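You operate a simulated robot arm through the tools that you are given. There is no shell and no other tool.

Carry out the task below with a simulated robot arm. There is one attempt and no reset: what you move stays moved.

JOB
Grease the rod of the bench pump and work the grease in.
Fine: raise the handle, cover the rod from the grease pad with the purple block, put the block back, then give the pump three full pushes and leave the handle down. Set down upright: purple block. A coat counts when it lies all over at full strength: go over it till it gets no stronger.

The check looks at the end state, three seconds after you hand in, the way a careful person would. Anything else that was tipped, shoved, dropped, spilled or broken makes it a failure. A push-on lid holds only when it is set on centred and level and pressed home; a screw cap is set on level and turned clockwise until tight.

ROBOT AND FRAMES
A 7-joint arm with a fingered hand, fixed in place. Base frame: the origin is at the foot of the arm, x ahead of it, y to its left, z up. Readings come in cm, degrees, newtons and seconds.
Its first joint turns from -166.0 to 166.0 degrees. Payload 3.7 kg.
Tool frame: the origin (TCP) lies between the finger pads and is the grasp point; the fingertips stand 2.5 cm ahead of it; z points along the fingers, y is the line along which they close. Largest opening 8.8 cm; the body of the gripper starts 2.9 cm behind the TCP. The gripper is a hand of 5 fingers: y runs from the thumb to the fingers, the wrist lies at [-1.3, -10.6, -17.4] in the tool frame.
Orientation is told as [roll, pitch, yaw] about the base's x, y, z axes, in that order, counted from this pose: with the fingers straight down and the wrist toward the robot, the tool's x, y and z point along [0, 1, 0], [1, 0, 0] and [0, 0, -1] of the base frame.

CONTROLS
- The arm moves only by the tool jog_arm. Its argument "commands" is a list that holds one entry, the list of rows, each a list of 6 numbers: the shift along the base's x, y, z in cm, then the turn, a rotation vector about the base's x, y, z in degrees. In form: [[[dx, dy, dz, wx, wy, wz], ...]]. A call has 1 to 20 rows; each row shifts and turns the commanded pose from where the row before left it. Rows are played at 5 a second. More than 5 cm and 8.6 degrees between two rows, and nothing of the call is played. Where a pose cannot be reached the arm comes as near as it can. A force on the tool above 60 N (or 10 N above the force at the start of the call, whichever is more), or a blocked arm, ends the call early, and 0.2 s more pass. In this call time passes only in rows, and 0.2 s behind the last. The reply holds the time, the measured pose of the TCP, the force on the tool along the base axes, the opening and the grip force, in the units named above and with some noise, with the torque about the TCP (base axes, N m) and any sound that the robot's microphone picked up.
- Cameras (640 x 400 px; columns grow to the right, rows downward): "scene" is fixed at [20.95, 64.45, 162.6]; the picture's right is [-0.99, -0.10, 0.00], its down [-0.04, 0.39, -0.92] and it looks along [0.10, -0.92, -0.39] (base axes); focal length 332 px, centre (320, 200). "wrist" rides on the gripper at [5.9, -7.9, -10.5] in the tool frame; the picture's right is [-0.73, 0.32, -0.61], its down [-0.62, -0.68, 0.38] and it looks along [-0.29, 0.66, 0.70] (tool axes); focal length 234 px, centre (320, 200). There is no depth. A picture from a camera that has moved, and an enlarged one, comes with that camera's place and axes in the base frame and with its lens. The place of the scene camera against the robot may be out by one fixed shift of up to 1.8 cm in any direction.
- get_image(camera): a new picture of that camera. The clock stands still meanwhile.
- finger_targets(index, middle, ring, little, thumb_bend, thumb_turn): sets how far each is bent, from 0 (flat) to 1 (curled in); at 0.3 the hand is open as for a grip, at 0.7 the pads meet at the TCP. One left out holds its place. A second passes; each finger stops where it meets its share of the squeeze, and holds until it gets a number again. It is the only way to open and close the hand. It gives what a move gives, with no picture; readings hold the bend of each and the force on index, middle, ring, little, thumb and palm. thumb_turn goes from beside the hand (0) to across from the fingers (1), as for a grip.
- close_up(camera, box): a new picture of the part [left, top, right, bottom] of that camera's present view, enlarged. The clock stands still meanwhile.
- finish_job(): hands the job in; it is judged then, once.

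Places have to be worked out from the pictures, the camera data and where the tool is seen. Open the gripper and draw the arm clear of the work before you hand the job in, unless the task says otherwise.

The tools are called after ">>>" by a JSON object that holds its "name" and its "arguments". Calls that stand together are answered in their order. jog_arm: Moves the arm, as the interface text tells. Its arguments: {"type":"object","properties":{"commands":{"type":"array","items":{"type":"array","items":{"type":"array","items":{"type":"number"}}}}},"required":["commands"]} The other tools are called the same way: finger_targets (index, middle, ring, little, thumb_bend, thumb_turn) moves the fingers one by one; get_image (camera) takes a picture; close_up (camera, box) takes an enlarged picture of a part of a camera's view; finish_job () hands the job in.

At the start:

```text
t: 0.0
tool_pos: [36.0, -31.32, 137.06]
tool_rot: [0.0, 0.0, 0.0]
contact_force: [-0.2, 0.2, -0.9]
wrist_torque: [-0.02, 0.02, -0.03]
opening: 8.75
gripper_force: 0.0
shape: jaw
bend: [0.3, 0.3, 0.3, 0.3, 0.3, 0.98]
finger forces: [0.0, 0.0, 0.0, 0.0, 0.0, 0.0]
```

scene: 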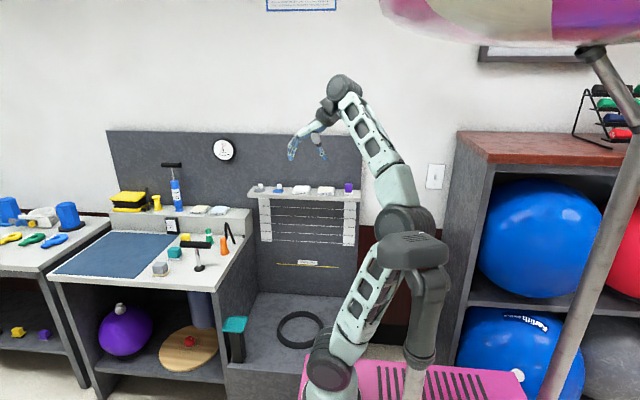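
wrist: 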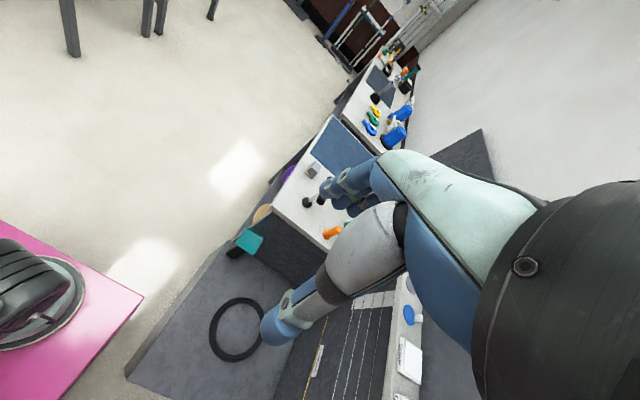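

I start by looking closely at the work area on the left of the scene picture to find the pump, the grease pad and the purple block.

>>> {"name": "close_up", "arguments": {"camera": "scene", "box": [40, 140, 260, 290]}}

>>> {"name": "close_up", "arguments": {"camera": "scene", "box": [240, 170, 370, 260]}}

>>> {"name": "close_up", "arguments": {"camera": "scene", "box": [140, 210, 260, 290]}}

>>> {"name": "close_up", "arguments": {"camera": "scene", "box": [0, 190, 120, 350]}}

```text
2.67 times, centred on (150, 215) of scene
camera zoom: at [20.95, 64.45, 162.6], right [-0.99, -0.1, 0.0], down [-0.04, 0.39, -0.92], along [0.1, -0.92, -0.39], focal length 886 px, centre (773, 160)
```

zoom: 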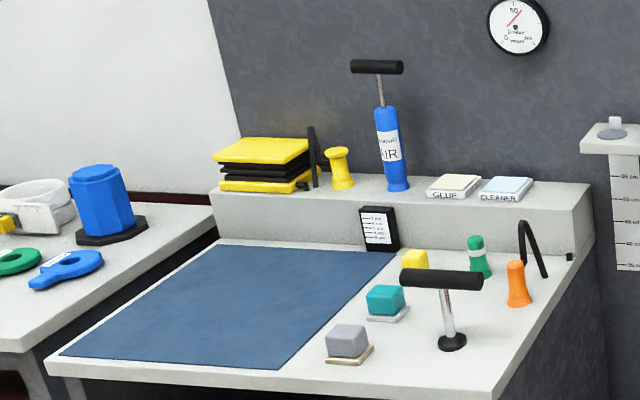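

```text
4.44 times, centred on (305, 215) of scene
camera zoom: at [20.95, 64.45, 162.6], right [-0.99, -0.1, 0.0], down [-0.04, 0.39, -0.92], along [0.1, -0.92, -0.39], focal length 1477 px, centre (387, 133)
```

zoom: 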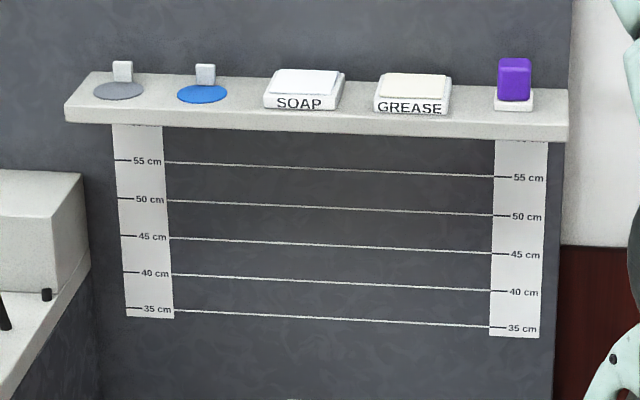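

```text
5.00 times, centred on (200, 250) of scene
camera zoom: at [20.95, 64.45, 162.6], right [-0.99, -0.1, 0.0], down [-0.04, 0.39, -0.92], along [0.1, -0.92, -0.39], focal length 1662 px, centre (920, -50)
```

zoom: 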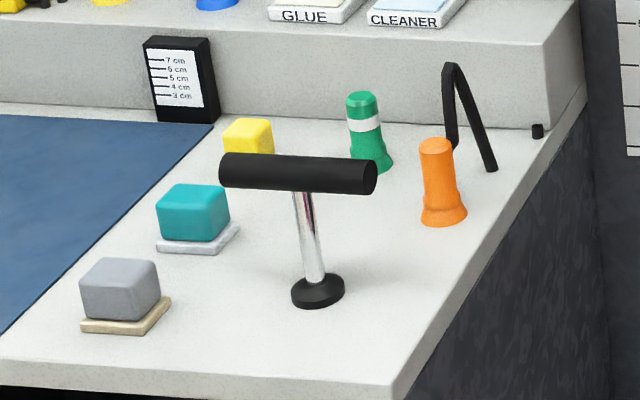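

```text
2.50 times, centred on (60, 270) of scene
camera zoom: at [20.95, 64.45, 162.6], right [-0.99, -0.1, 0.0], down [-0.04, 0.39, -0.92], along [0.1, -0.92, -0.39], focal length 831 px, centre (970, 25)
```

zoom: 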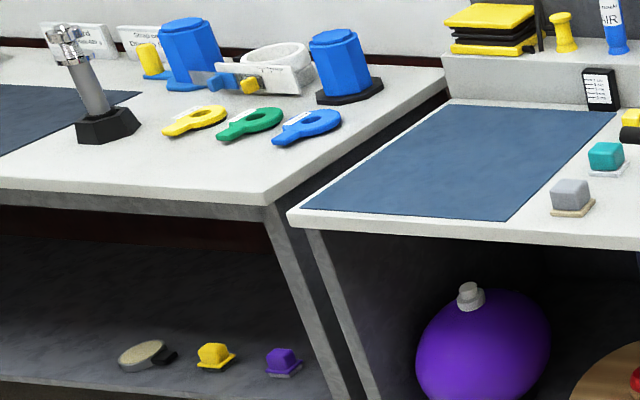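

The bench pump looks like the black T-handle with the chrome rod on the grey bench, roughly at (84,-47), bench top near z 82. The grease pad and purple block are on the wall shelf. I'll look at the wrist view enlarged to triangulate.

>>> {"name": "close_up", "arguments": {"camera": "wrist", "box": [250, 110, 410, 210]}}

>>> {"name": "close_up", "arguments": {"camera": "wrist", "box": [340, 280, 500, 400]}}

>>> {"name": "close_up", "arguments": {"camera": "scene", "box": [270, 60, 350, 180]}}

>>> {"name": "close_up", "arguments": {"camera": "scene", "box": [180, 260, 340, 400]}}

```text
4.00 times, centred on (330, 160) of wrist
camera zoom: at [28.18, -25.56, 147.64], right [0.32, -0.73, 0.61], down [-0.68, -0.62, -0.38], along [0.66, -0.29, -0.7], focal length 937 px, centre (280, 360)
```

zoom: 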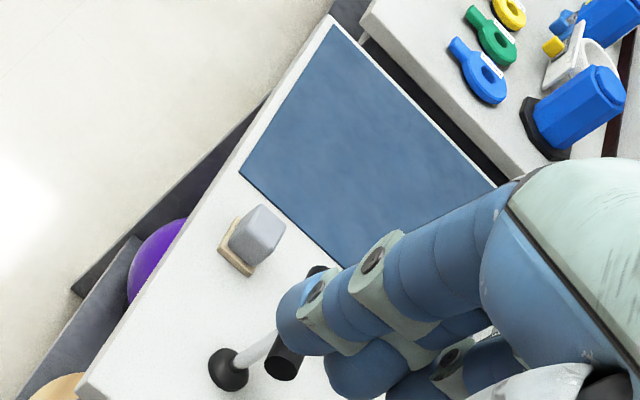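

```text
3.33 times, centred on (420, 340) of wrist
camera zoom: at [28.18, -25.56, 147.64], right [0.32, -0.73, 0.61], down [-0.68, -0.62, -0.38], along [0.66, -0.29, -0.7], focal length 781 px, centre (-13, -267)
```

zoom: 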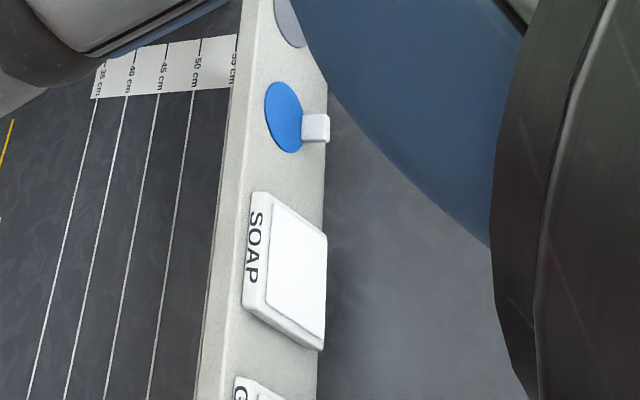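

```text
3.33 times, centred on (310, 120) of scene
camera zoom: at [20.95, 64.45, 162.6], right [-0.99, -0.1, 0.0], down [-0.04, 0.39, -0.92], along [0.1, -0.92, -0.39], focal length 1108 px, centre (353, 467)
```

zoom: 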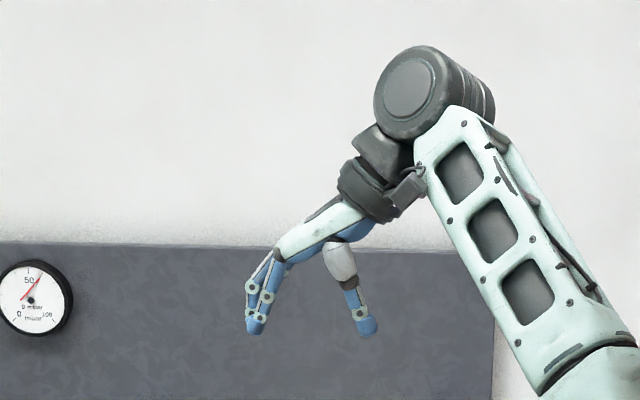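

```text
2.86 times, centred on (260, 330) of scene
camera zoom: at [20.95, 64.45, 162.6], right [-0.99, -0.1, 0.0], down [-0.04, 0.39, -0.92], along [0.1, -0.92, -0.39], focal length 949 px, centre (491, -171)
```

zoom: 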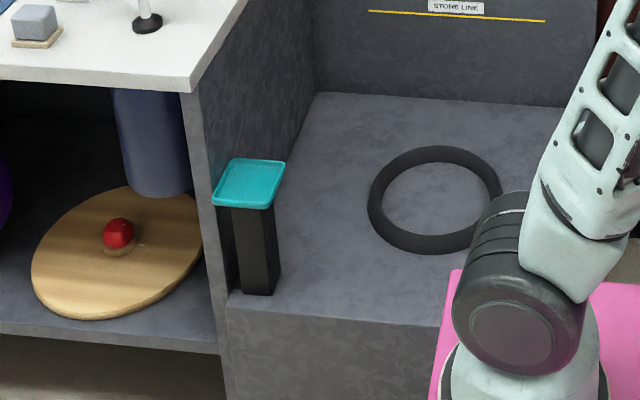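

Estimates: shelf top near z≈104 with grease pad at about (34,-82) and purple block at about (23.5,-82); pump rod at about (84,-48), handle near z≈93. I turn the hand toward the shelf for a better look, staying high.

>>> {"name": "jog_arm", "arguments": {"commands": [[[-0.5, -2.5, 0, 0, 0, -8.3], [-0.5, -2.5, 0, 0, 0, -8.3], [-0.5, -2.5, 0, 0, 0, -8.3], [-0.5, -2.5, 0, 0, 0, -8.3], [-0.5, -2.5, 0, 0, 0, -8.3], [-0.5, -2.5, 0, 0, 0, -8.3], [-0.5, -2.5, 0, 0, 0, -8.3], [-0.5, -2.5, 0, 0, 0, -8.3], [-0.5, -2.5, 0, 0, 0, -8.3]]]}}

>>> {"name": "get_image", "arguments": {"camera": "wrist"}}

>>> {"name": "get_image", "arguments": {"camera": "scene"}}

```text
t: 2.0
tool_pos: [31.33, -53.91, 137.03]
tool_rot: [0.0, -0.1, -74.9]
contact_force: [-1.0, -1.0, -0.1]
wrist_torque: [0.02, -0.01, -0.01]
opening: 8.78
gripper_force: 0.1
shape: jaw
bend: [0.3, 0.3, 0.3, 0.3, 0.3, 0.98]
finger forces: [0.0, 0.0, 0.0, 0.0, 0.0, 0.0]
```

```text
taken
camera wrist: at [35.11, -44.75, 147.66], right [-0.62, -0.5, 0.61], down [-0.78, 0.49, -0.38], along [-0.11, -0.71, -0.7], focal length 234 px, centre (320, 200)
```

wrist: 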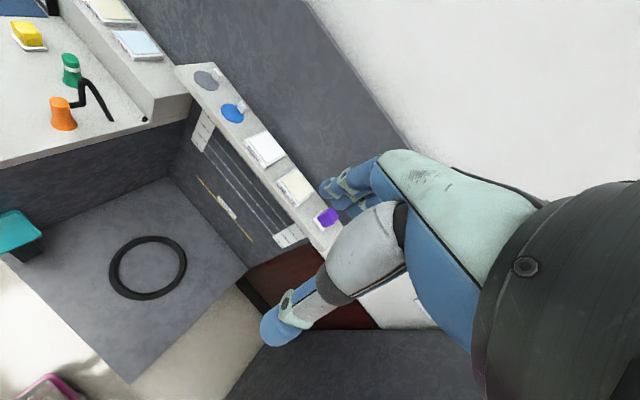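

```text
taken
```

scene: 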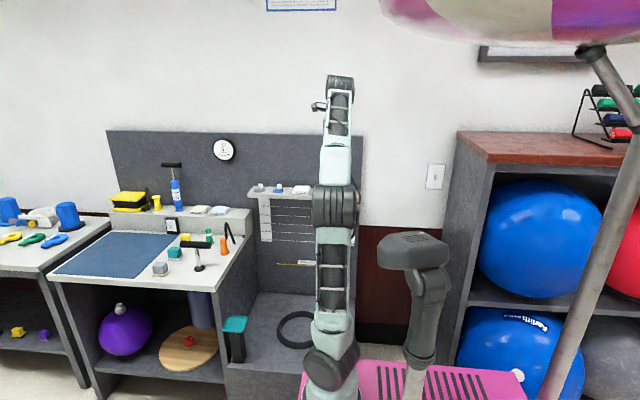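

The shelf and its items are visible from the wrist now. I enlarge the shelf part to locate the block, its stand and the grease pad.

>>> {"name": "close_up", "arguments": {"camera": "wrist", "box": [220, 120, 360, 240]}}

>>> {"name": "close_up", "arguments": {"camera": "wrist", "box": [0, 0, 160, 140]}}

```text
3.33 times, centred on (290, 180) of wrist
camera zoom: at [35.11, -44.75, 147.66], right [-0.62, -0.5, 0.61], down [-0.78, 0.49, -0.38], along [-0.11, -0.71, -0.7], focal length 781 px, centre (420, 267)
```

zoom: 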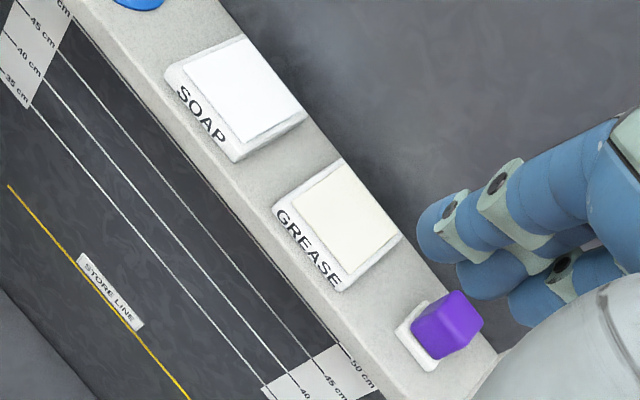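

```text
2.86 times, centred on (80, 70) of wrist
camera zoom: at [35.11, -44.75, 147.66], right [-0.62, -0.5, 0.61], down [-0.78, 0.49, -0.38], along [-0.11, -0.71, -0.7], focal length 669 px, centre (1006, 571)
```

zoom: 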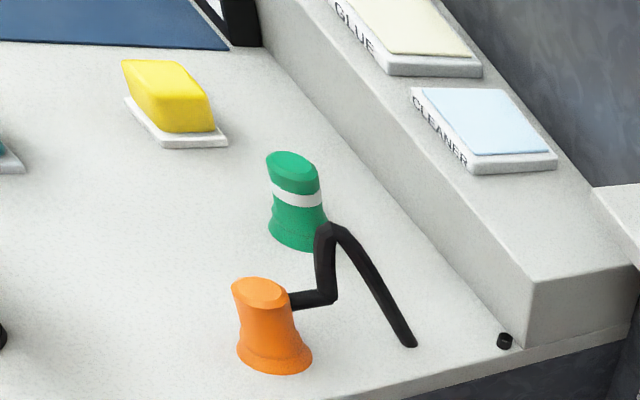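

Block stand near (24,-84), grease pad centre near (35,-84), both around z≈104-106. Now I move to a viewpoint over the bench to look at the pump from the wrist.

>>> {"name": "jog_arm", "arguments": {"commands": [[[4, 2.3, -1.7, 0, 0, 1.2], [4, 2.3, -1.7, 0, 0, 1.2], [4, 2.3, -1.7, 0, 0, 1.2], [4, 2.3, -1.7, 0, 0, 1.2], [4, 2.3, -1.7, 0, 0, 1.2], [4, 2.3, -1.7, 0, 0, 1.2], [4, 2.3, -1.7, 0, 0, 1.2], [4, 2.3, -1.7, 0, 0, 1.2], [4, 2.3, -1.7, 0, 0, 1.2], [4, 2.3, -1.7, 0, 0, 1.2], [4, 2.3, -1.7, 0, 0, 1.2], [4, 2.3, -1.7, 0, 0, 1.2]]]}}

>>> {"name": "get_image", "arguments": {"camera": "wrist"}}

>>> {"name": "get_image", "arguments": {"camera": "scene"}}

```text
t: 4.6
tool_pos: [79.49, -26.32, 116.77]
tool_rot: [0.1, -0.1, -60.3]
contact_force: [-0.6, -0.1, 0.6]
wrist_torque: [-0.03, -0.01, 0.0]
opening: 8.74
gripper_force: 0.0
shape: jaw
bend: [0.3, 0.3, 0.3, 0.3, 0.3, 0.98]
finger forces: [0.0, 0.0, 0.0, 0.0, 0.0, 0.0]
```

```text
taken
camera wrist: at [80.75, -16.65, 127.35], right [-0.47, -0.64, 0.61], down [-0.88, 0.28, -0.38], along [0.07, -0.71, -0.7], focal length 234 px, centre (320, 200)
```

wrist: 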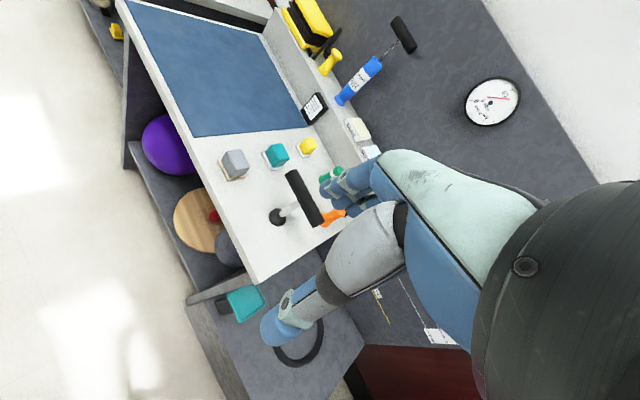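

```text
taken
```

scene: 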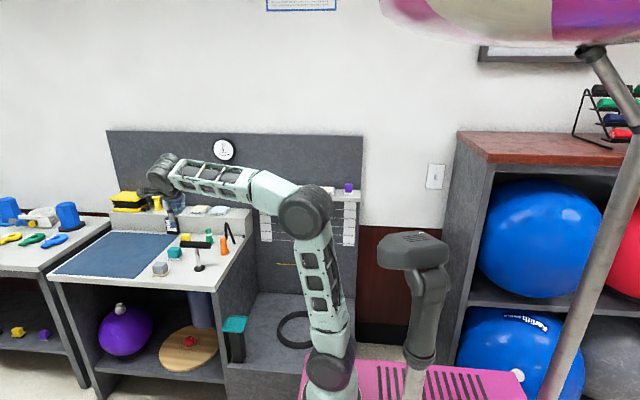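

>>> {"name": "close_up", "arguments": {"camera": "wrist", "box": [200, 120, 360, 240]}}

>>> {"name": "close_up", "arguments": {"camera": "scene", "box": [140, 200, 260, 290]}}

```text
3.33 times, centred on (280, 180) of wrist
camera zoom: at [80.75, -16.65, 127.35], right [-0.47, -0.64, 0.61], down [-0.88, 0.28, -0.38], along [0.07, -0.71, -0.7], focal length 781 px, centre (453, 267)
```

zoom: 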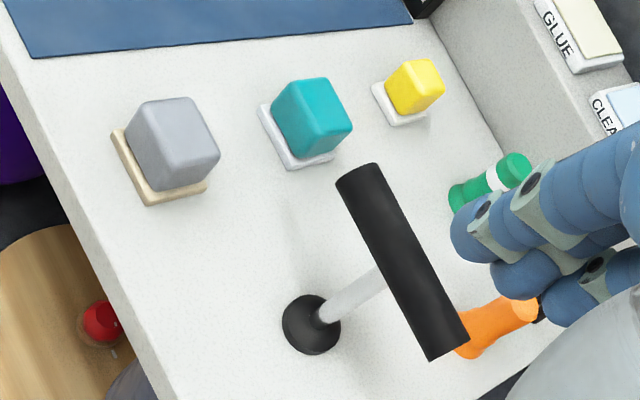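

```text
4.44 times, centred on (200, 245) of scene
camera zoom: at [20.95, 64.45, 162.6], right [-0.99, -0.1, 0.0], down [-0.04, 0.39, -0.92], along [0.1, -0.92, -0.39], focal length 1477 px, centre (853, 0)
```

zoom: 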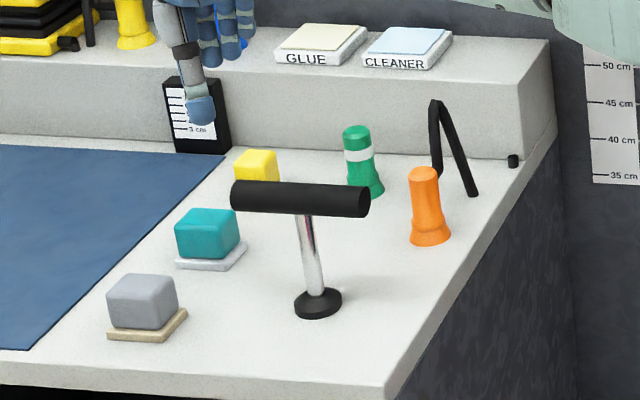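

The pump rod and handle triangulate to about (86,-49), handle axis near z≈91.5 and along x, bench top near z≈81. I bring the open hand above the handle with yaw -90 so the fingers close across it.

>>> {"name": "jog_arm", "arguments": {"commands": [[[1, -3.8, -2.3, 0, 0, -4.95], [1, -3.8, -2.3, 0, 0, -4.95], [1, -3.8, -2.3, 0, 0, -4.95], [1, -3.8, -2.3, 0, 0, -4.95], [1, -3.8, -2.3, 0, 0, -4.95], [1, -3.8, -2.3, 0, 0, -4.95]]]}}

>>> {"name": "get_image", "arguments": {"camera": "wrist"}}

>>> {"name": "close_up", "arguments": {"camera": "scene", "box": [100, 150, 340, 300]}}

```text
t: 6.0
tool_pos: [85.36, -49.07, 102.93]
tool_rot: [0.1, 0.0, -90.1]
contact_force: [-0.4, 0.4, 1.3]
wrist_torque: [0.0, -0.03, 0.01]
opening: 8.77
gripper_force: 0.0
shape: jaw
bend: [0.3, 0.3, 0.3, 0.3, 0.3, 0.98]
finger forces: [0.0, 0.0, 0.0, 0.0, 0.0, 0.1]
```

```text
taken
camera wrist: at [91.35, -41.33, 113.48], right [-0.73, -0.32, 0.61], down [-0.62, 0.68, -0.38], along [-0.29, -0.66, -0.7], focal length 234 px, centre (320, 200)
```

wrist: 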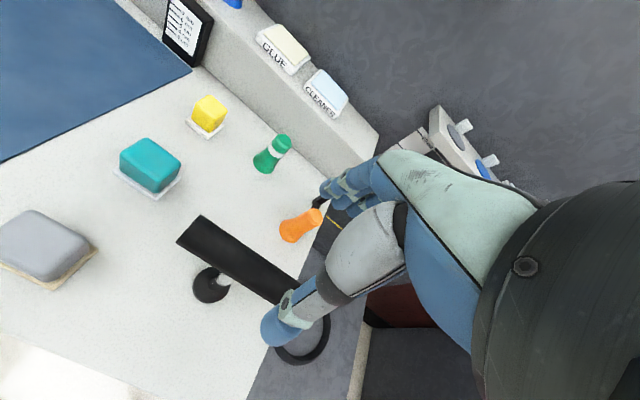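

```text
2.67 times, centred on (220, 225) of scene
camera zoom: at [20.95, 64.45, 162.6], right [-0.99, -0.1, 0.0], down [-0.04, 0.39, -0.92], along [0.1, -0.92, -0.39], focal length 886 px, centre (587, 133)
```

zoom: 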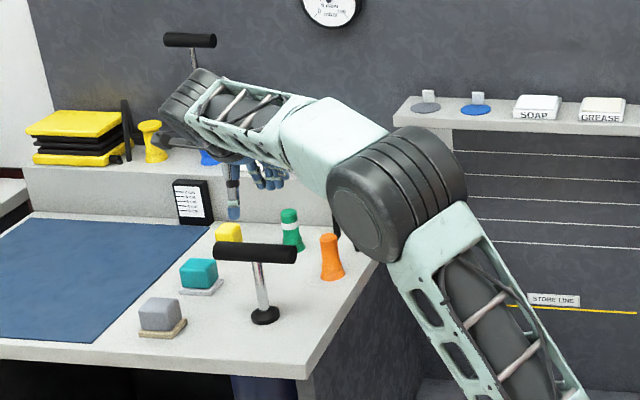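

The hand is aligned over the handle (rod about (86.4,-48.9) in this view). I lower straight down around the handle.

>>> {"name": "jog_arm", "arguments": {"commands": [[[0.8, 0, -3, 0, 0, 0], [0, 0, -3, 0, 0, 0], [0, 0, -2.5, 0, 0, 0], [0, 0, -2, 0, 0, 0]]]}}

>>> {"name": "get_image", "arguments": {"camera": "wrist"}}

>>> {"name": "close_up", "arguments": {"camera": "scene", "box": [140, 190, 260, 290]}}

```text
t: 7.0
tool_pos: [86.41, -49.08, 92.36]
tool_rot: [0.0, 0.1, -90.1]
contact_force: [-0.8, 0.4, 0.2]
wrist_torque: [0.02, -0.01, 0.0]
opening: 8.77
gripper_force: 0.0
shape: jaw
bend: [0.3, 0.3, 0.3, 0.3, 0.3, 0.98]
finger forces: [0.0, 0.0, 0.1, 0.1, 0.1, 0.0]
```

```text
taken
camera wrist: at [92.2, -41.28, 102.98], right [-0.73, -0.32, 0.61], down [-0.62, 0.68, -0.38], along [-0.29, -0.66, -0.7], focal length 234 px, centre (320, 200)
```

wrist: 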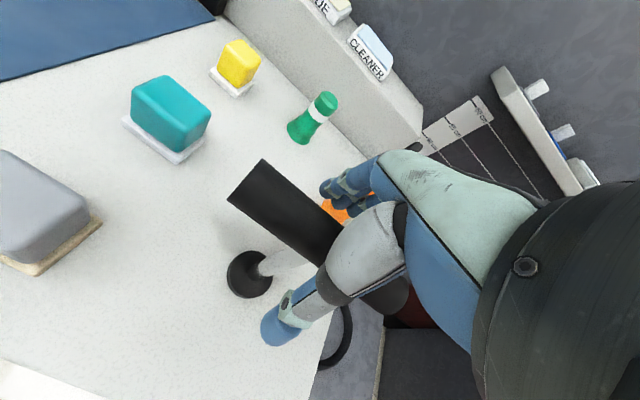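

```text
4.00 times, centred on (200, 240) of scene
camera zoom: at [20.95, 64.45, 162.6], right [-0.99, -0.1, 0.0], down [-0.04, 0.39, -0.92], along [0.1, -0.92, -0.39], focal length 1329 px, centre (800, 40)
```

zoom: 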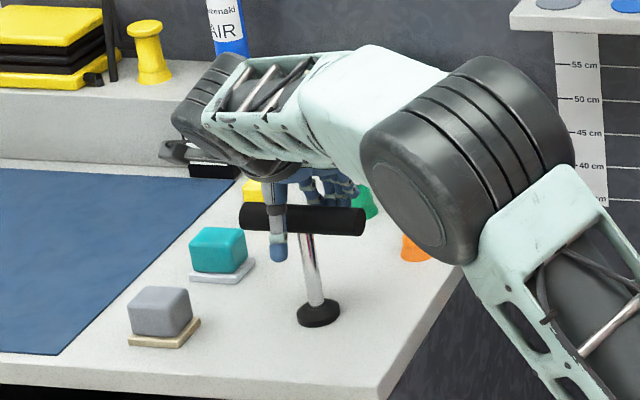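

The thumb is in front of and the fingers behind the handle, no contact yet. I close the hand on the handle.

>>> {"name": "finger_targets", "arguments": {"index": 0.75, "middle": 0.75, "ring": 0.75, "little": 0.75, "thumb_bend": 0.75}}

>>> {"name": "close_up", "arguments": {"camera": "scene", "box": [140, 190, 260, 290]}}

>>> {"name": "get_image", "arguments": {"camera": "wrist"}}

```text
t: 8.0
tool_pos: [86.23, -49.33, 92.43]
tool_rot: [0.1, 0.0, -90.0]
contact_force: [-1.7, -16.7, -5.2]
wrist_torque: [-0.06, -0.17, 0.65]
opening: 0.85
gripper_force: 25.8
shape: fingers
bend: [0.73, 0.72, 0.71, 0.67, 0.66, 0.97]
finger forces: [8.9, 7.1, 8.7, 12.0, 14.7, 0.1]
```

```text
4.00 times, centred on (200, 240) of scene
camera zoom: at [20.95, 64.45, 162.6], right [-0.99, -0.1, 0.0], down [-0.04, 0.39, -0.92], along [0.1, -0.92, -0.39], focal length 1329 px, centre (800, 40)
```

zoom: 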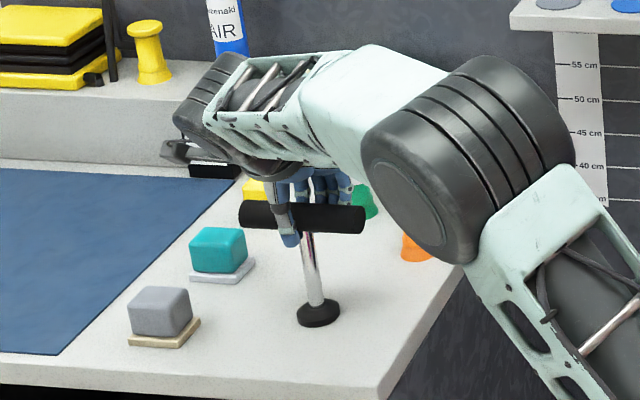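

```text
taken
camera wrist: at [92.16, -41.45, 102.96], right [-0.73, -0.32, 0.61], down [-0.62, 0.68, -0.38], along [-0.29, -0.66, -0.7], focal length 234 px, centre (320, 200)
```

wrist: 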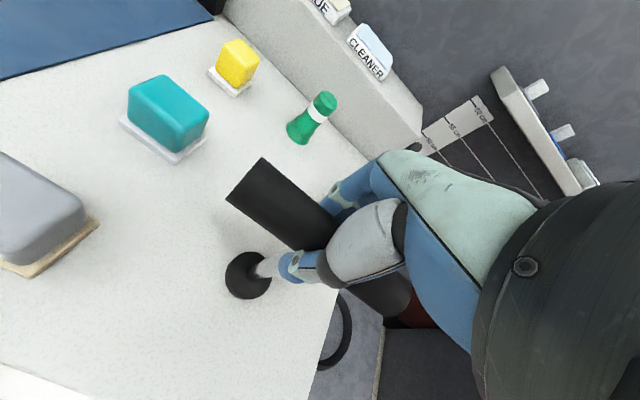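

The fingers have closed around/under the handle with about 26 N. I pull up slowly, with a slight -y shift to relax the side load, watching force.

>>> {"name": "jog_arm", "arguments": {"commands": [[[0, -0.4, 0.5, 0, 0, 0], [0, 0, 1, 0, 0, 0], [0, 0, 1, 0, 0, 0]]]}}

>>> {"name": "close_up", "arguments": {"camera": "scene", "box": [140, 190, 260, 290]}}

```text
t: 8.8
tool_pos: [86.24, -49.34, 94.74]
tool_rot: [-0.1, 0.1, -89.9]
contact_force: [-6.6, -1.3, -5.9]
wrist_torque: [0.14, -0.16, 0.5]
opening: 0.89
gripper_force: 24.3
shape: fingers
bend: [0.74, 0.73, 0.72, 0.68, 0.66, 0.97]
finger forces: [6.7, 5.9, 8.0, 8.6, 19.1, 0.0]
```

```text
4.00 times, centred on (200, 240) of scene
camera zoom: at [20.95, 64.45, 162.6], right [-0.99, -0.1, 0.0], down [-0.04, 0.39, -0.92], along [0.1, -0.92, -0.39], focal length 1329 px, centre (800, 40)
```

zoom: 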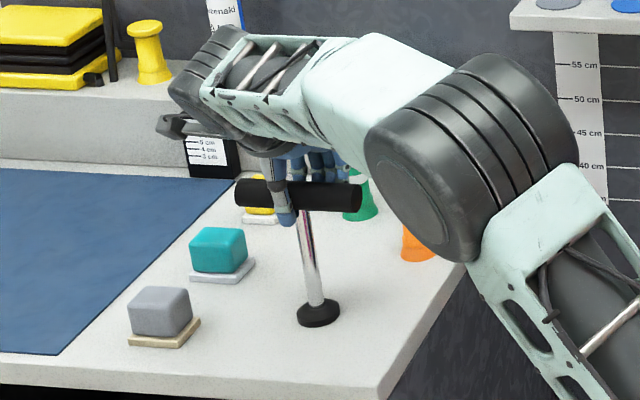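

The handle is rising with the hand at about 6 N of drag. I keep pulling up.

>>> {"name": "jog_arm", "arguments": {"commands": [[[0, 0, 1, 0, 0, 0], [0, 0, 1, 0, 0, 0], [0, 0, 1, 0, 0, 0], [0, 0, 1, 0, 0, 0], [0, 0, 1, 0, 0, 0], [0, 0, 1, 0, 0, 0]]]}}

>>> {"name": "close_up", "arguments": {"camera": "scene", "box": [140, 180, 260, 280]}}

```text
t: 10.2
tool_pos: [86.35, -49.53, 100.91]
tool_rot: [-0.1, 0.0, -90.1]
contact_force: [-5.1, 0.9, -5.3]
wrist_torque: [0.13, -0.19, 0.49]
opening: 0.98
gripper_force: 24.0
shape: fingers
bend: [0.74, 0.73, 0.72, 0.68, 0.65, 0.97]
finger forces: [6.4, 5.8, 7.8, 8.3, 19.4, 0.0]
```

```text
4.00 times, centred on (200, 230) of scene
camera zoom: at [20.95, 64.45, 162.6], right [-0.99, -0.1, 0.0], down [-0.04, 0.39, -0.92], along [0.1, -0.92, -0.39], focal length 1329 px, centre (800, 80)
```

zoom: 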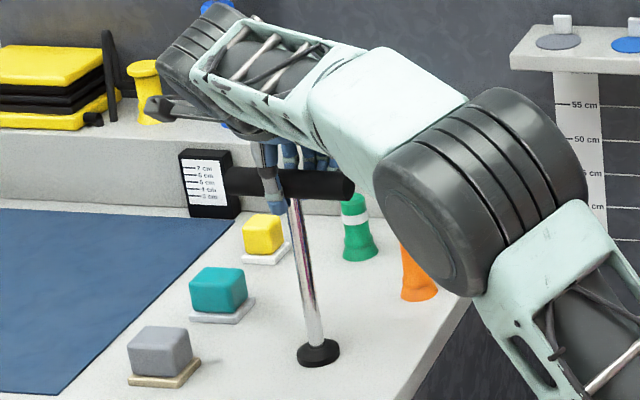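

The rod is extending, now about 18 cm visible. I keep pulling until it meets its stop.

>>> {"name": "jog_arm", "arguments": {"commands": [[[0, 0, 1, 0, 0, 0], [0, 0, 1, 0, 0, 0], [0, 0, 1, 0, 0, 0], [0, 0, 1, 0, 0, 0], [0, 0, 1, 0, 0, 0], [0, 0, 1, 0, 0, 0]]]}}

>>> {"name": "close_up", "arguments": {"camera": "scene", "box": [140, 170, 260, 280]}}

```text
t: 11.6
tool_pos: [86.23, -49.54, 106.9]
tool_rot: [-0.1, 0.0, -90.1]
contact_force: [-7.1, -1.9, -5.6]
wrist_torque: [0.09, -0.15, 0.5]
opening: 0.92
gripper_force: 23.7
shape: fingers
bend: [0.74, 0.73, 0.72, 0.68, 0.65, 0.97]
finger forces: [6.5, 6.2, 7.8, 8.8, 18.3, 0.0]
```

```text
3.64 times, centred on (200, 225) of scene
camera zoom: at [20.95, 64.45, 162.6], right [-0.99, -0.1, 0.0], down [-0.04, 0.39, -0.92], along [0.1, -0.92, -0.39], focal length 1208 px, centre (756, 109)
```

zoom: 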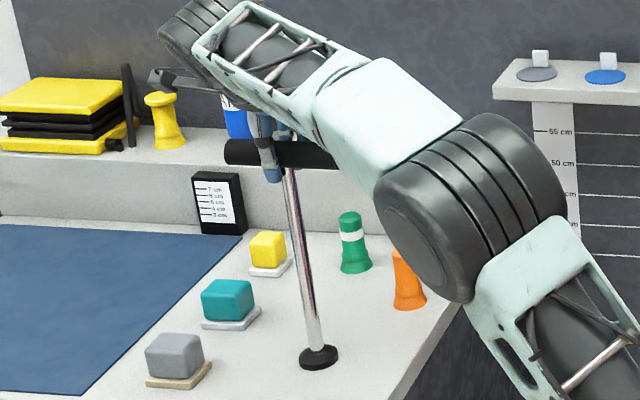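

Still moving freely; handle now about 24 cm above the flange. I continue upward.

>>> {"name": "jog_arm", "arguments": {"commands": [[[0, 0, 1, 0, 0, 0], [0, 0, 1, 0, 0, 0], [0, 0, 1, 0, 0, 0], [0, 0, 1, 0, 0, 0], [0, 0, 1, 0, 0, 0], [0, 0, 1, 0, 0, 0]]]}}

>>> {"name": "close_up", "arguments": {"camera": "scene", "box": [140, 150, 260, 280]}}

```text
t: 13.0
tool_pos: [86.23, -49.36, 112.75]
tool_rot: [0.0, 0.0, -90.1]
contact_force: [-0.2, -0.1, -0.4]
wrist_torque: [-0.01, 0.02, 0.04]
opening: 0.0
gripper_force: 0.0
shape: fingers
bend: [0.75, 0.74, 0.73, 0.73, 0.71, 0.97]
finger forces: [0.0, 0.0, 0.0, 0.0, 0.0, 0.0]
```

```text
3.08 times, centred on (200, 215) of scene
camera zoom: at [20.95, 64.45, 162.6], right [-0.99, -0.1, 0.0], down [-0.04, 0.39, -0.92], along [0.1, -0.92, -0.39], focal length 1022 px, centre (689, 154)
```

zoom: 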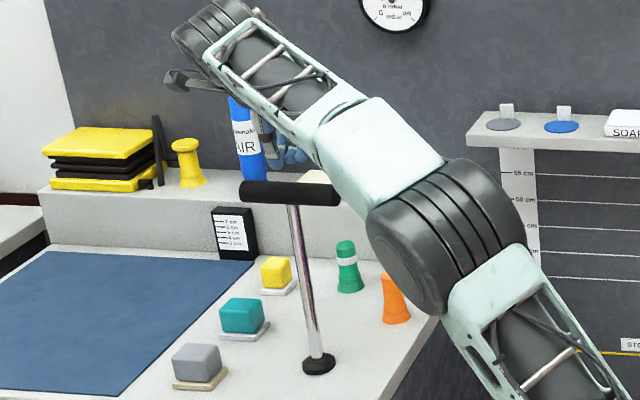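

The hand slipped off with the handle standing at about z≈106.7 (about 14.5 cm raised), presumably at its upper stop. I open, come back down and re-grip to verify it is fully up.

>>> {"name": "finger_targets", "arguments": {"index": 0.3, "middle": 0.3, "ring": 0.3, "little": 0.3, "thumb_bend": 0.3}}

>>> {"name": "jog_arm", "arguments": {"commands": [[[0, 0.2, -2, 0, 0, 0], [0, 0, -2, 0, 0, 0], [0, 0, -2, 0, 0, 0]]]}}

>>> {"name": "get_image", "arguments": {"camera": "wrist"}}

>>> {"name": "close_up", "arguments": {"camera": "scene", "box": [140, 150, 260, 280]}}

```text
t: 14.0
tool_pos: [86.26, -49.53, 112.82]
tool_rot: [0.0, -0.1, -90.0]
contact_force: [0.6, -0.3, -0.5]
wrist_torque: [0.0, 0.01, 0.01]
opening: 8.44
gripper_force: 0.0
shape: fingers
bend: [0.3, 0.3, 0.3, 0.3, 0.3, 0.97]
finger forces: [0.0, 0.0, 0.0, 0.0, 0.0, 0.1]
```

```text
t: 14.8
tool_pos: [86.34, -49.32, 106.78]
tool_rot: [0.0, 0.0, -90.1]
contact_force: [-0.9, -0.2, -0.1]
wrist_torque: [0.0, -0.01, -0.01]
opening: 8.45
gripper_force: 0.0
shape: fingers
bend: [0.3, 0.3, 0.3, 0.3, 0.3, 0.97]
finger forces: [0.0, 0.0, 0.0, 0.0, 0.0, 0.1]
```

```text
taken
camera wrist: at [92.17, -41.48, 117.39], right [-0.73, -0.32, 0.61], down [-0.62, 0.68, -0.38], along [-0.29, -0.66, -0.7], focal length 234 px, centre (320, 200)
```

wrist: 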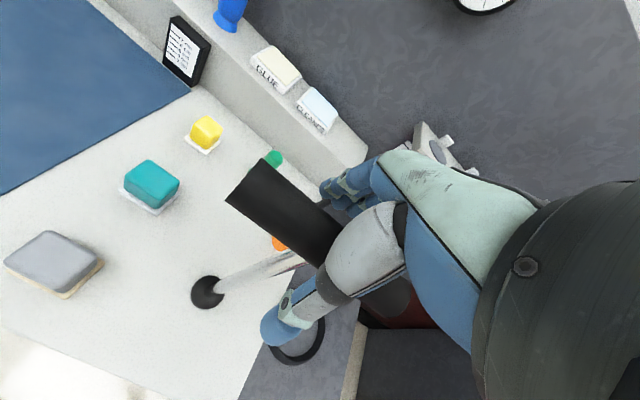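

```text
3.08 times, centred on (200, 215) of scene
camera zoom: at [20.95, 64.45, 162.6], right [-0.99, -0.1, 0.0], down [-0.04, 0.39, -0.92], along [0.1, -0.92, -0.39], focal length 1022 px, centre (689, 154)
```

zoom: 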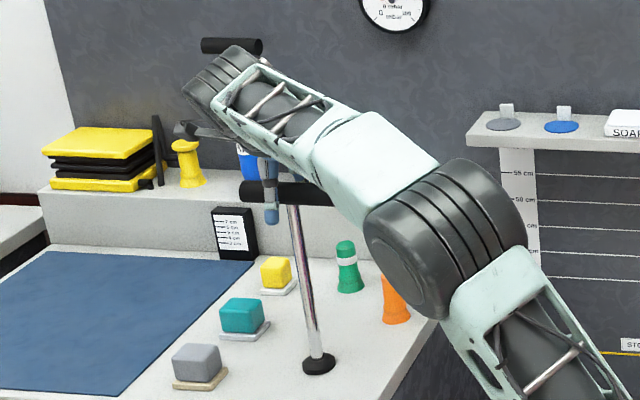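

The handle sits in the hand the same way as at first, so it rose about 14.4 cm. I re-grip and pull to check that it's on the stop.

>>> {"name": "finger_targets", "arguments": {"index": 0.8, "middle": 0.8, "ring": 0.8, "little": 0.8, "thumb_bend": 0.8}}

>>> {"name": "jog_arm", "arguments": {"commands": [[[0, -0.3, 0.3, 0, 0, 0], [0, 0, 0.4, 0, 0, 0], [0, 0, 0.4, 0, 0, 0]]]}}

>>> {"name": "close_up", "arguments": {"camera": "scene", "box": [140, 150, 260, 280]}}

```text
t: 15.8
tool_pos: [86.25, -49.32, 106.86]
tool_rot: [-0.1, 0.0, -90.1]
contact_force: [-2.6, -11.7, -5.0]
wrist_torque: [-0.08, -0.16, 0.74]
opening: 0.59
gripper_force: 30.2
shape: fingers
bend: [0.75, 0.73, 0.72, 0.67, 0.67, 0.97]
finger forces: [9.4, 8.8, 8.9, 11.7, 21.5, 0.0]
```

```text
t: 16.8
tool_pos: [86.27, -49.57, 107.06]
tool_rot: [-0.8, 0.8, -90.2]
contact_force: [-8.7, -0.9, -22.6]
wrist_torque: [-0.1, -0.27, 0.62]
opening: 0.75
gripper_force: 32.6
shape: fingers
bend: [0.75, 0.73, 0.71, 0.67, 0.65, 0.97]
finger forces: [10.0, 9.4, 10.4, 10.1, 25.0, 0.0]
stopped in row 3: the force on the tool passed its limit at 61 N (the readings are from after the stop); the commanded pose is now the measured one
```

```text
3.08 times, centred on (200, 215) of scene
camera zoom: at [20.95, 64.45, 162.6], right [-0.99, -0.1, 0.0], down [-0.04, 0.39, -0.92], along [0.1, -0.92, -0.39], focal length 1022 px, centre (689, 154)
```

zoom: 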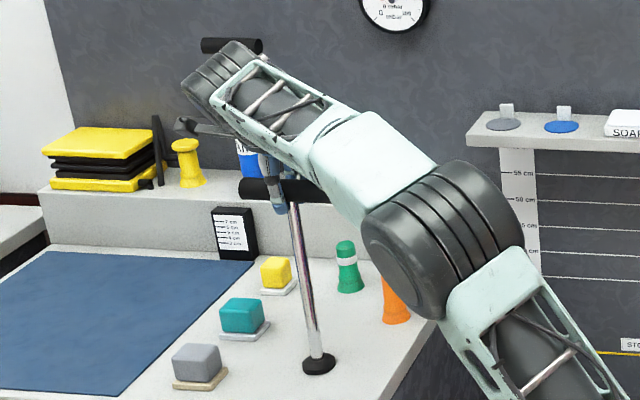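

It's a hard stop, so the handle is fully raised. I release and draw up off the handle.

>>> {"name": "finger_targets", "arguments": {"index": 0.3, "middle": 0.3, "ring": 0.3, "little": 0.3, "thumb_bend": 0.3}}

>>> {"name": "jog_arm", "arguments": {"commands": [[[0, 0.2, 2, 0.8, -0.8, 0], [0, 0, 3, 0, 0, 0], [0, 0, 4, 0, 0, 0], [0, 0, 4, 0, 0, 0], [0, 0, 4, 0, 0, 0]]]}}

>>> {"name": "close_up", "arguments": {"camera": "scene", "box": [140, 150, 260, 280]}}

>>> {"name": "get_image", "arguments": {"camera": "wrist"}}

```text
t: 17.8
tool_pos: [86.4, -49.6, 107.47]
tool_rot: [-0.4, 0.4, -90.1]
contact_force: [-0.4, 0.2, 0.2]
wrist_torque: [0.02, -0.02, 0.0]
opening: 8.45
gripper_force: 0.1
shape: fingers
bend: [0.3, 0.3, 0.3, 0.3, 0.3, 0.98]
finger forces: [0.0, 0.1, 0.0, 0.0, 0.0, 0.0]
```

```text
t: 19.0
tool_pos: [85.71, -49.24, 122.61]
tool_rot: [0.3, 1.3, -90.1]
contact_force: [0.1, 0.6, 0.1]
wrist_torque: [0.0, -0.04, 0.0]
opening: 8.46
gripper_force: 0.0
shape: fingers
bend: [0.3, 0.3, 0.3, 0.3, 0.3, 0.98]
finger forces: [0.0, 0.0, 0.1, 0.0, 0.0, 0.1]
out of reach, approached as far as the arm can: row 5
```

```text
3.08 times, centred on (200, 215) of scene
camera zoom: at [20.95, 64.45, 162.6], right [-0.99, -0.1, 0.0], down [-0.04, 0.39, -0.92], along [0.1, -0.92, -0.39], focal length 1022 px, centre (689, 154)
```

zoom: 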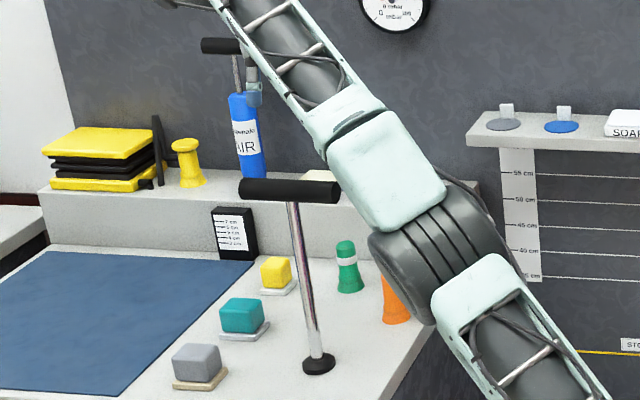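

```text
taken
camera wrist: at [91.6, -41.51, 133.39], right [-0.73, -0.34, 0.6], down [-0.62, 0.69, -0.37], along [-0.29, -0.64, -0.71], focal length 234 px, centre (320, 200)
```

wrist: 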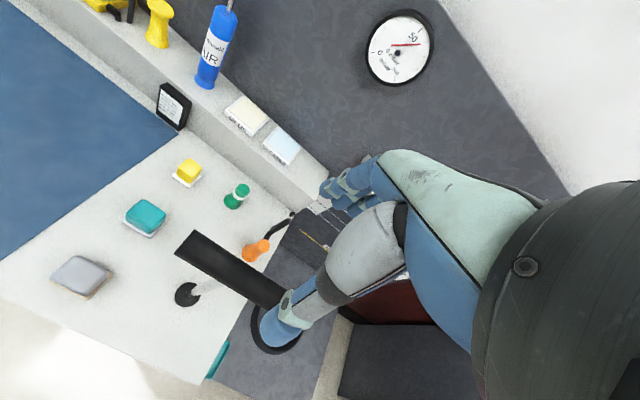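

The handle stays up; rod is exposed from about z 83 to 105. Now I travel to the shelf and turn the hand to yaw 0, stopping beside the purple block for a close look.

>>> {"name": "jog_arm", "arguments": {"commands": [[[-4.4, -1.0, 0, 0, 0, 5.3], [-4.4, -1.0, 0, 0, 0, 5.3], [-4.4, -1.0, 0, 0, 0, 5.3], [-4.4, -1.0, 0, 0, 0, 5.3], [-4.4, -1.0, 0, 0, 0, 5.3], [-4.4, -1.0, 0, 0, 0, 5.3], [-4.4, -1.0, 0, 0, 0, 5.3], [-4.4, -1.0, 0, 0, 0, 5.3], [-4.4, -1.0, 0, 0, 0, 5.3], [-4.4, -1.0, 0, 0, 0, 5.3], [-4.4, -1.0, 0, 0, 0, 5.3], [-4.4, -1.0, 0, 0, 0, 5.3], [-4.4, -1.0, 0, 0, 0, 5.3], [-4.4, -1.0, 0, 0, 0, 5.3], [-4.4, -1.0, 0, 0, 0, 5.3], [-4.4, -1.0, 0, 0, 0, 5.3], [-4.4, -1.0, 0, 0, 0, 5.3]]]}}

>>> {"name": "get_image", "arguments": {"camera": "wrist"}}

>>> {"name": "get_image", "arguments": {"camera": "scene"}}

```text
t: 22.6
tool_pos: [14.05, -65.73, 122.09]
tool_rot: [1.2, 2.2, -3.5]
contact_force: [7.1, -0.2, 0.7]
wrist_torque: [0.04, 0.49, 0.1]
opening: 8.48
gripper_force: 0.1
shape: fingers
bend: [0.3, 0.3, 0.3, 0.3, 0.3, 0.98]
finger forces: [0.0, 0.0, 0.0, 0.1, 0.0, 0.0]
out of reach, approached as far as the arm can: row 17
```

```text
taken
camera wrist: at [6.96, -59.73, 133.08], right [0.3, -0.76, 0.58], down [-0.73, -0.57, -0.37], along [0.61, -0.31, -0.73], focal length 234 px, centre (320, 200)
```

wrist: 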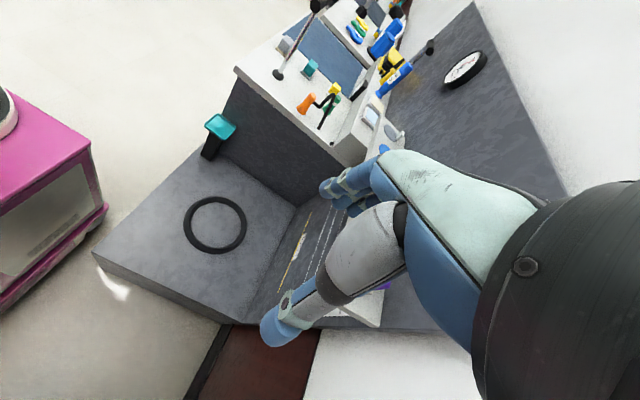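

```text
taken
```

scene: 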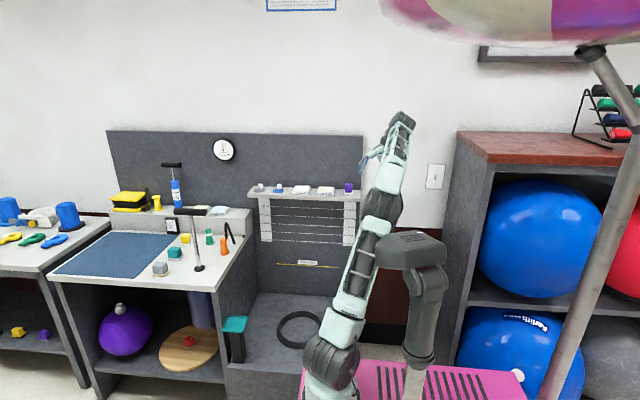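

There is a 7 N side force and the last row was at the reach limit. I look closely at the arm before moving on.

>>> {"name": "close_up", "arguments": {"camera": "scene", "box": [280, 90, 480, 400]}}

>>> {"name": "close_up", "arguments": {"camera": "scene", "box": [310, 100, 430, 220]}}

```text
1.29 times, centred on (380, 245) of scene
camera zoom: at [20.95, 64.45, 162.6], right [-0.99, -0.1, 0.0], down [-0.04, 0.39, -0.92], along [0.1, -0.92, -0.39], focal length 429 px, centre (243, 142)
```

zoom: 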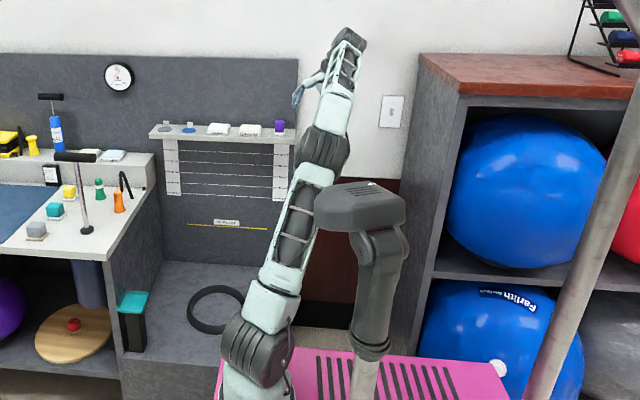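

```text
3.33 times, centred on (370, 160) of scene
camera zoom: at [20.95, 64.45, 162.6], right [-0.99, -0.1, 0.0], down [-0.04, 0.39, -0.92], along [0.1, -0.92, -0.39], focal length 1108 px, centre (153, 333)
```

zoom: 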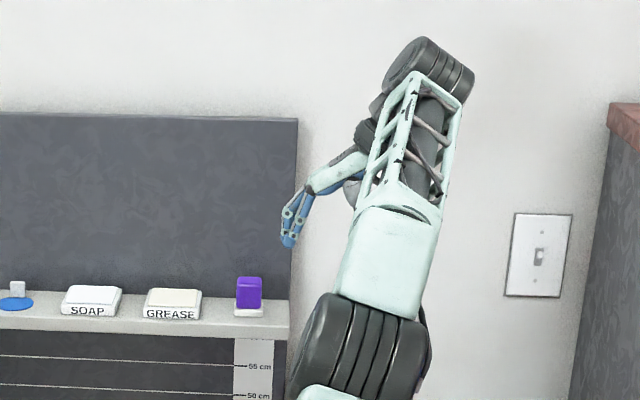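

Yaw 0 at the shelf is at the arm's limit, so I turn back to yaw -90 and set up a view right in front of the purple block.

>>> {"name": "jog_arm", "arguments": {"commands": [[[1.2, -0.3, 0.2, 0, 0, -7.9], [1.2, -0.3, 0, 0, 0, -7.9], [1.2, -0.3, 0, 0, 0, -7.9], [1.2, -0.3, 0, 0, 0, -7.9], [1.2, -0.3, 0, 0, 0, -7.9], [1.2, -0.3, 0, 0, 0, -7.9], [1.2, -0.3, 0, 0, 0, -7.9], [1.2, -0.3, 0, 0, 0, -7.9], [1.2, -0.3, 0, 0, 0, -7.9], [1.2, -0.3, 0, 0, 0, -7.9], [0, 0, 0, 0, 0, -7.9]]]}}

>>> {"name": "get_image", "arguments": {"camera": "wrist"}}

```text
t: 25.0
tool_pos: [26.12, -68.67, 122.52]
tool_rot: [1.0, 1.5, -90.0]
contact_force: [-0.6, -0.9, -0.5]
wrist_torque: [0.0, -0.02, 0.04]
opening: 8.51
gripper_force: 0.0
shape: fingers
bend: [0.3, 0.3, 0.3, 0.3, 0.3, 0.98]
finger forces: [0.1, 0.0, 0.0, 0.1, 0.0, 0.0]
```

```text
taken
camera wrist: at [31.82, -61.15, 133.4], right [-0.74, -0.34, 0.59], down [-0.62, 0.69, -0.38], along [-0.28, -0.64, -0.72], focal length 234 px, centre (320, 200)
```

wrist: 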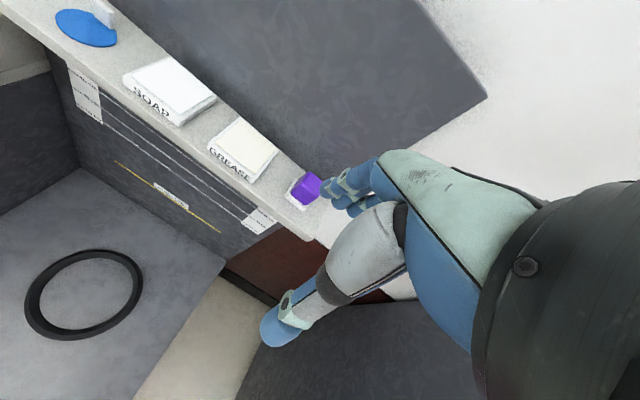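

The block and its stand are just left of the fingers in view. I level the tool, shift a little toward -x and lower for a closer picture.

>>> {"name": "jog_arm", "arguments": {"commands": [[[-2, -1, -2.5, -1.0, -1.5, 0], [-2, -1, -2.5, 0, 0, 0]]]}}

>>> {"name": "close_up", "arguments": {"camera": "wrist", "box": [160, 80, 360, 240]}}

>>> {"name": "close_up", "arguments": {"camera": "scene", "box": [310, 130, 390, 210]}}

```text
t: 25.6
tool_pos: [22.02, -70.73, 117.5]
tool_rot: [2.5, 0.5, -89.7]
contact_force: [-0.3, -0.1, 0.6]
wrist_torque: [0.0, 0.0, -0.01]
opening: 8.49
gripper_force: 0.1
shape: fingers
bend: [0.3, 0.3, 0.3, 0.3, 0.3, 0.98]
finger forces: [0.0, 0.0, 0.1, 0.1, 0.0, 0.1]
```

```text
2.50 times, centred on (260, 160) of wrist
camera zoom: at [27.55, -62.87, 128.31], right [-0.75, -0.33, 0.57], down [-0.61, 0.68, -0.4], along [-0.26, -0.65, -0.71], focal length 585 px, centre (470, 300)
```

zoom: 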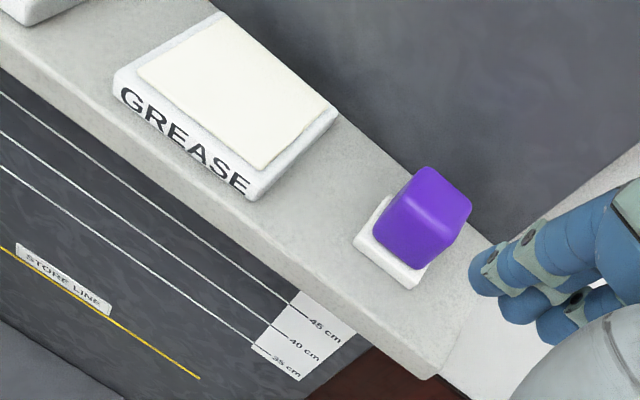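

```text
5.00 times, centred on (350, 170) of scene
camera zoom: at [20.95, 64.45, 162.6], right [-0.99, -0.1, 0.0], down [-0.04, 0.39, -0.92], along [0.1, -0.92, -0.39], focal length 1662 px, centre (170, 350)
```

zoom: 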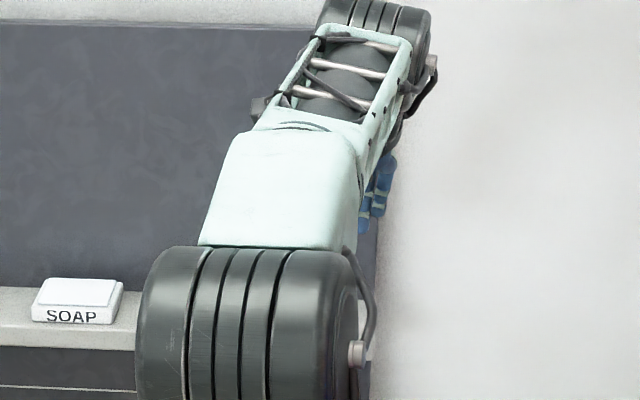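

Block sits at about (24.1,-84.2). I take a tighter close-up to fix its height and corners.

>>> {"name": "close_up", "arguments": {"camera": "wrist", "box": [280, 130, 360, 190]}}

>>> {"name": "close_up", "arguments": {"camera": "wrist", "box": [190, 70, 310, 170]}}

```text
6.67 times, centred on (320, 160) of wrist
camera zoom: at [27.55, -62.87, 128.31], right [-0.75, -0.33, 0.57], down [-0.61, 0.68, -0.4], along [-0.26, -0.65, -0.71], focal length 1561 px, centre (320, 467)
```

zoom: 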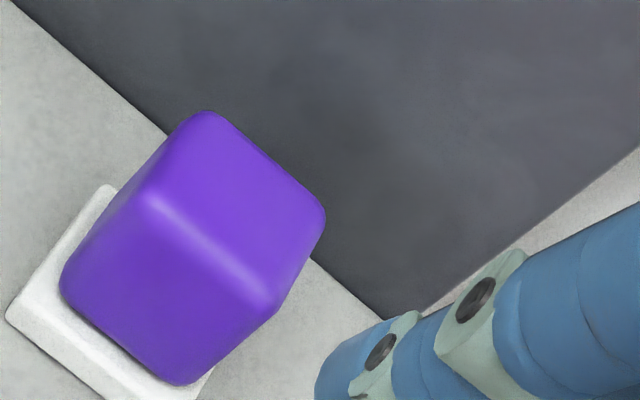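

```text
4.00 times, centred on (250, 120) of wrist
camera zoom: at [27.55, -62.87, 128.31], right [-0.75, -0.33, 0.57], down [-0.61, 0.68, -0.4], along [-0.26, -0.65, -0.71], focal length 937 px, centre (600, 520)
```

zoom: 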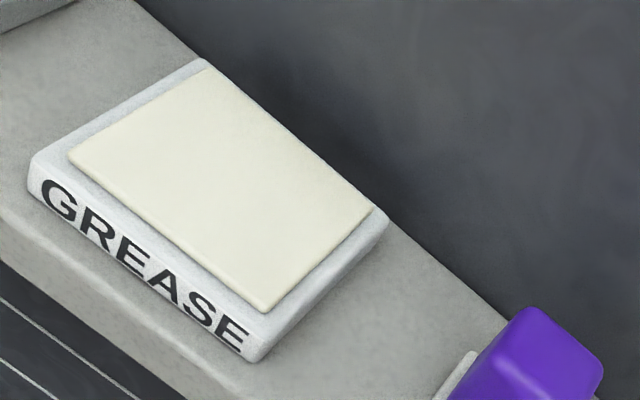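

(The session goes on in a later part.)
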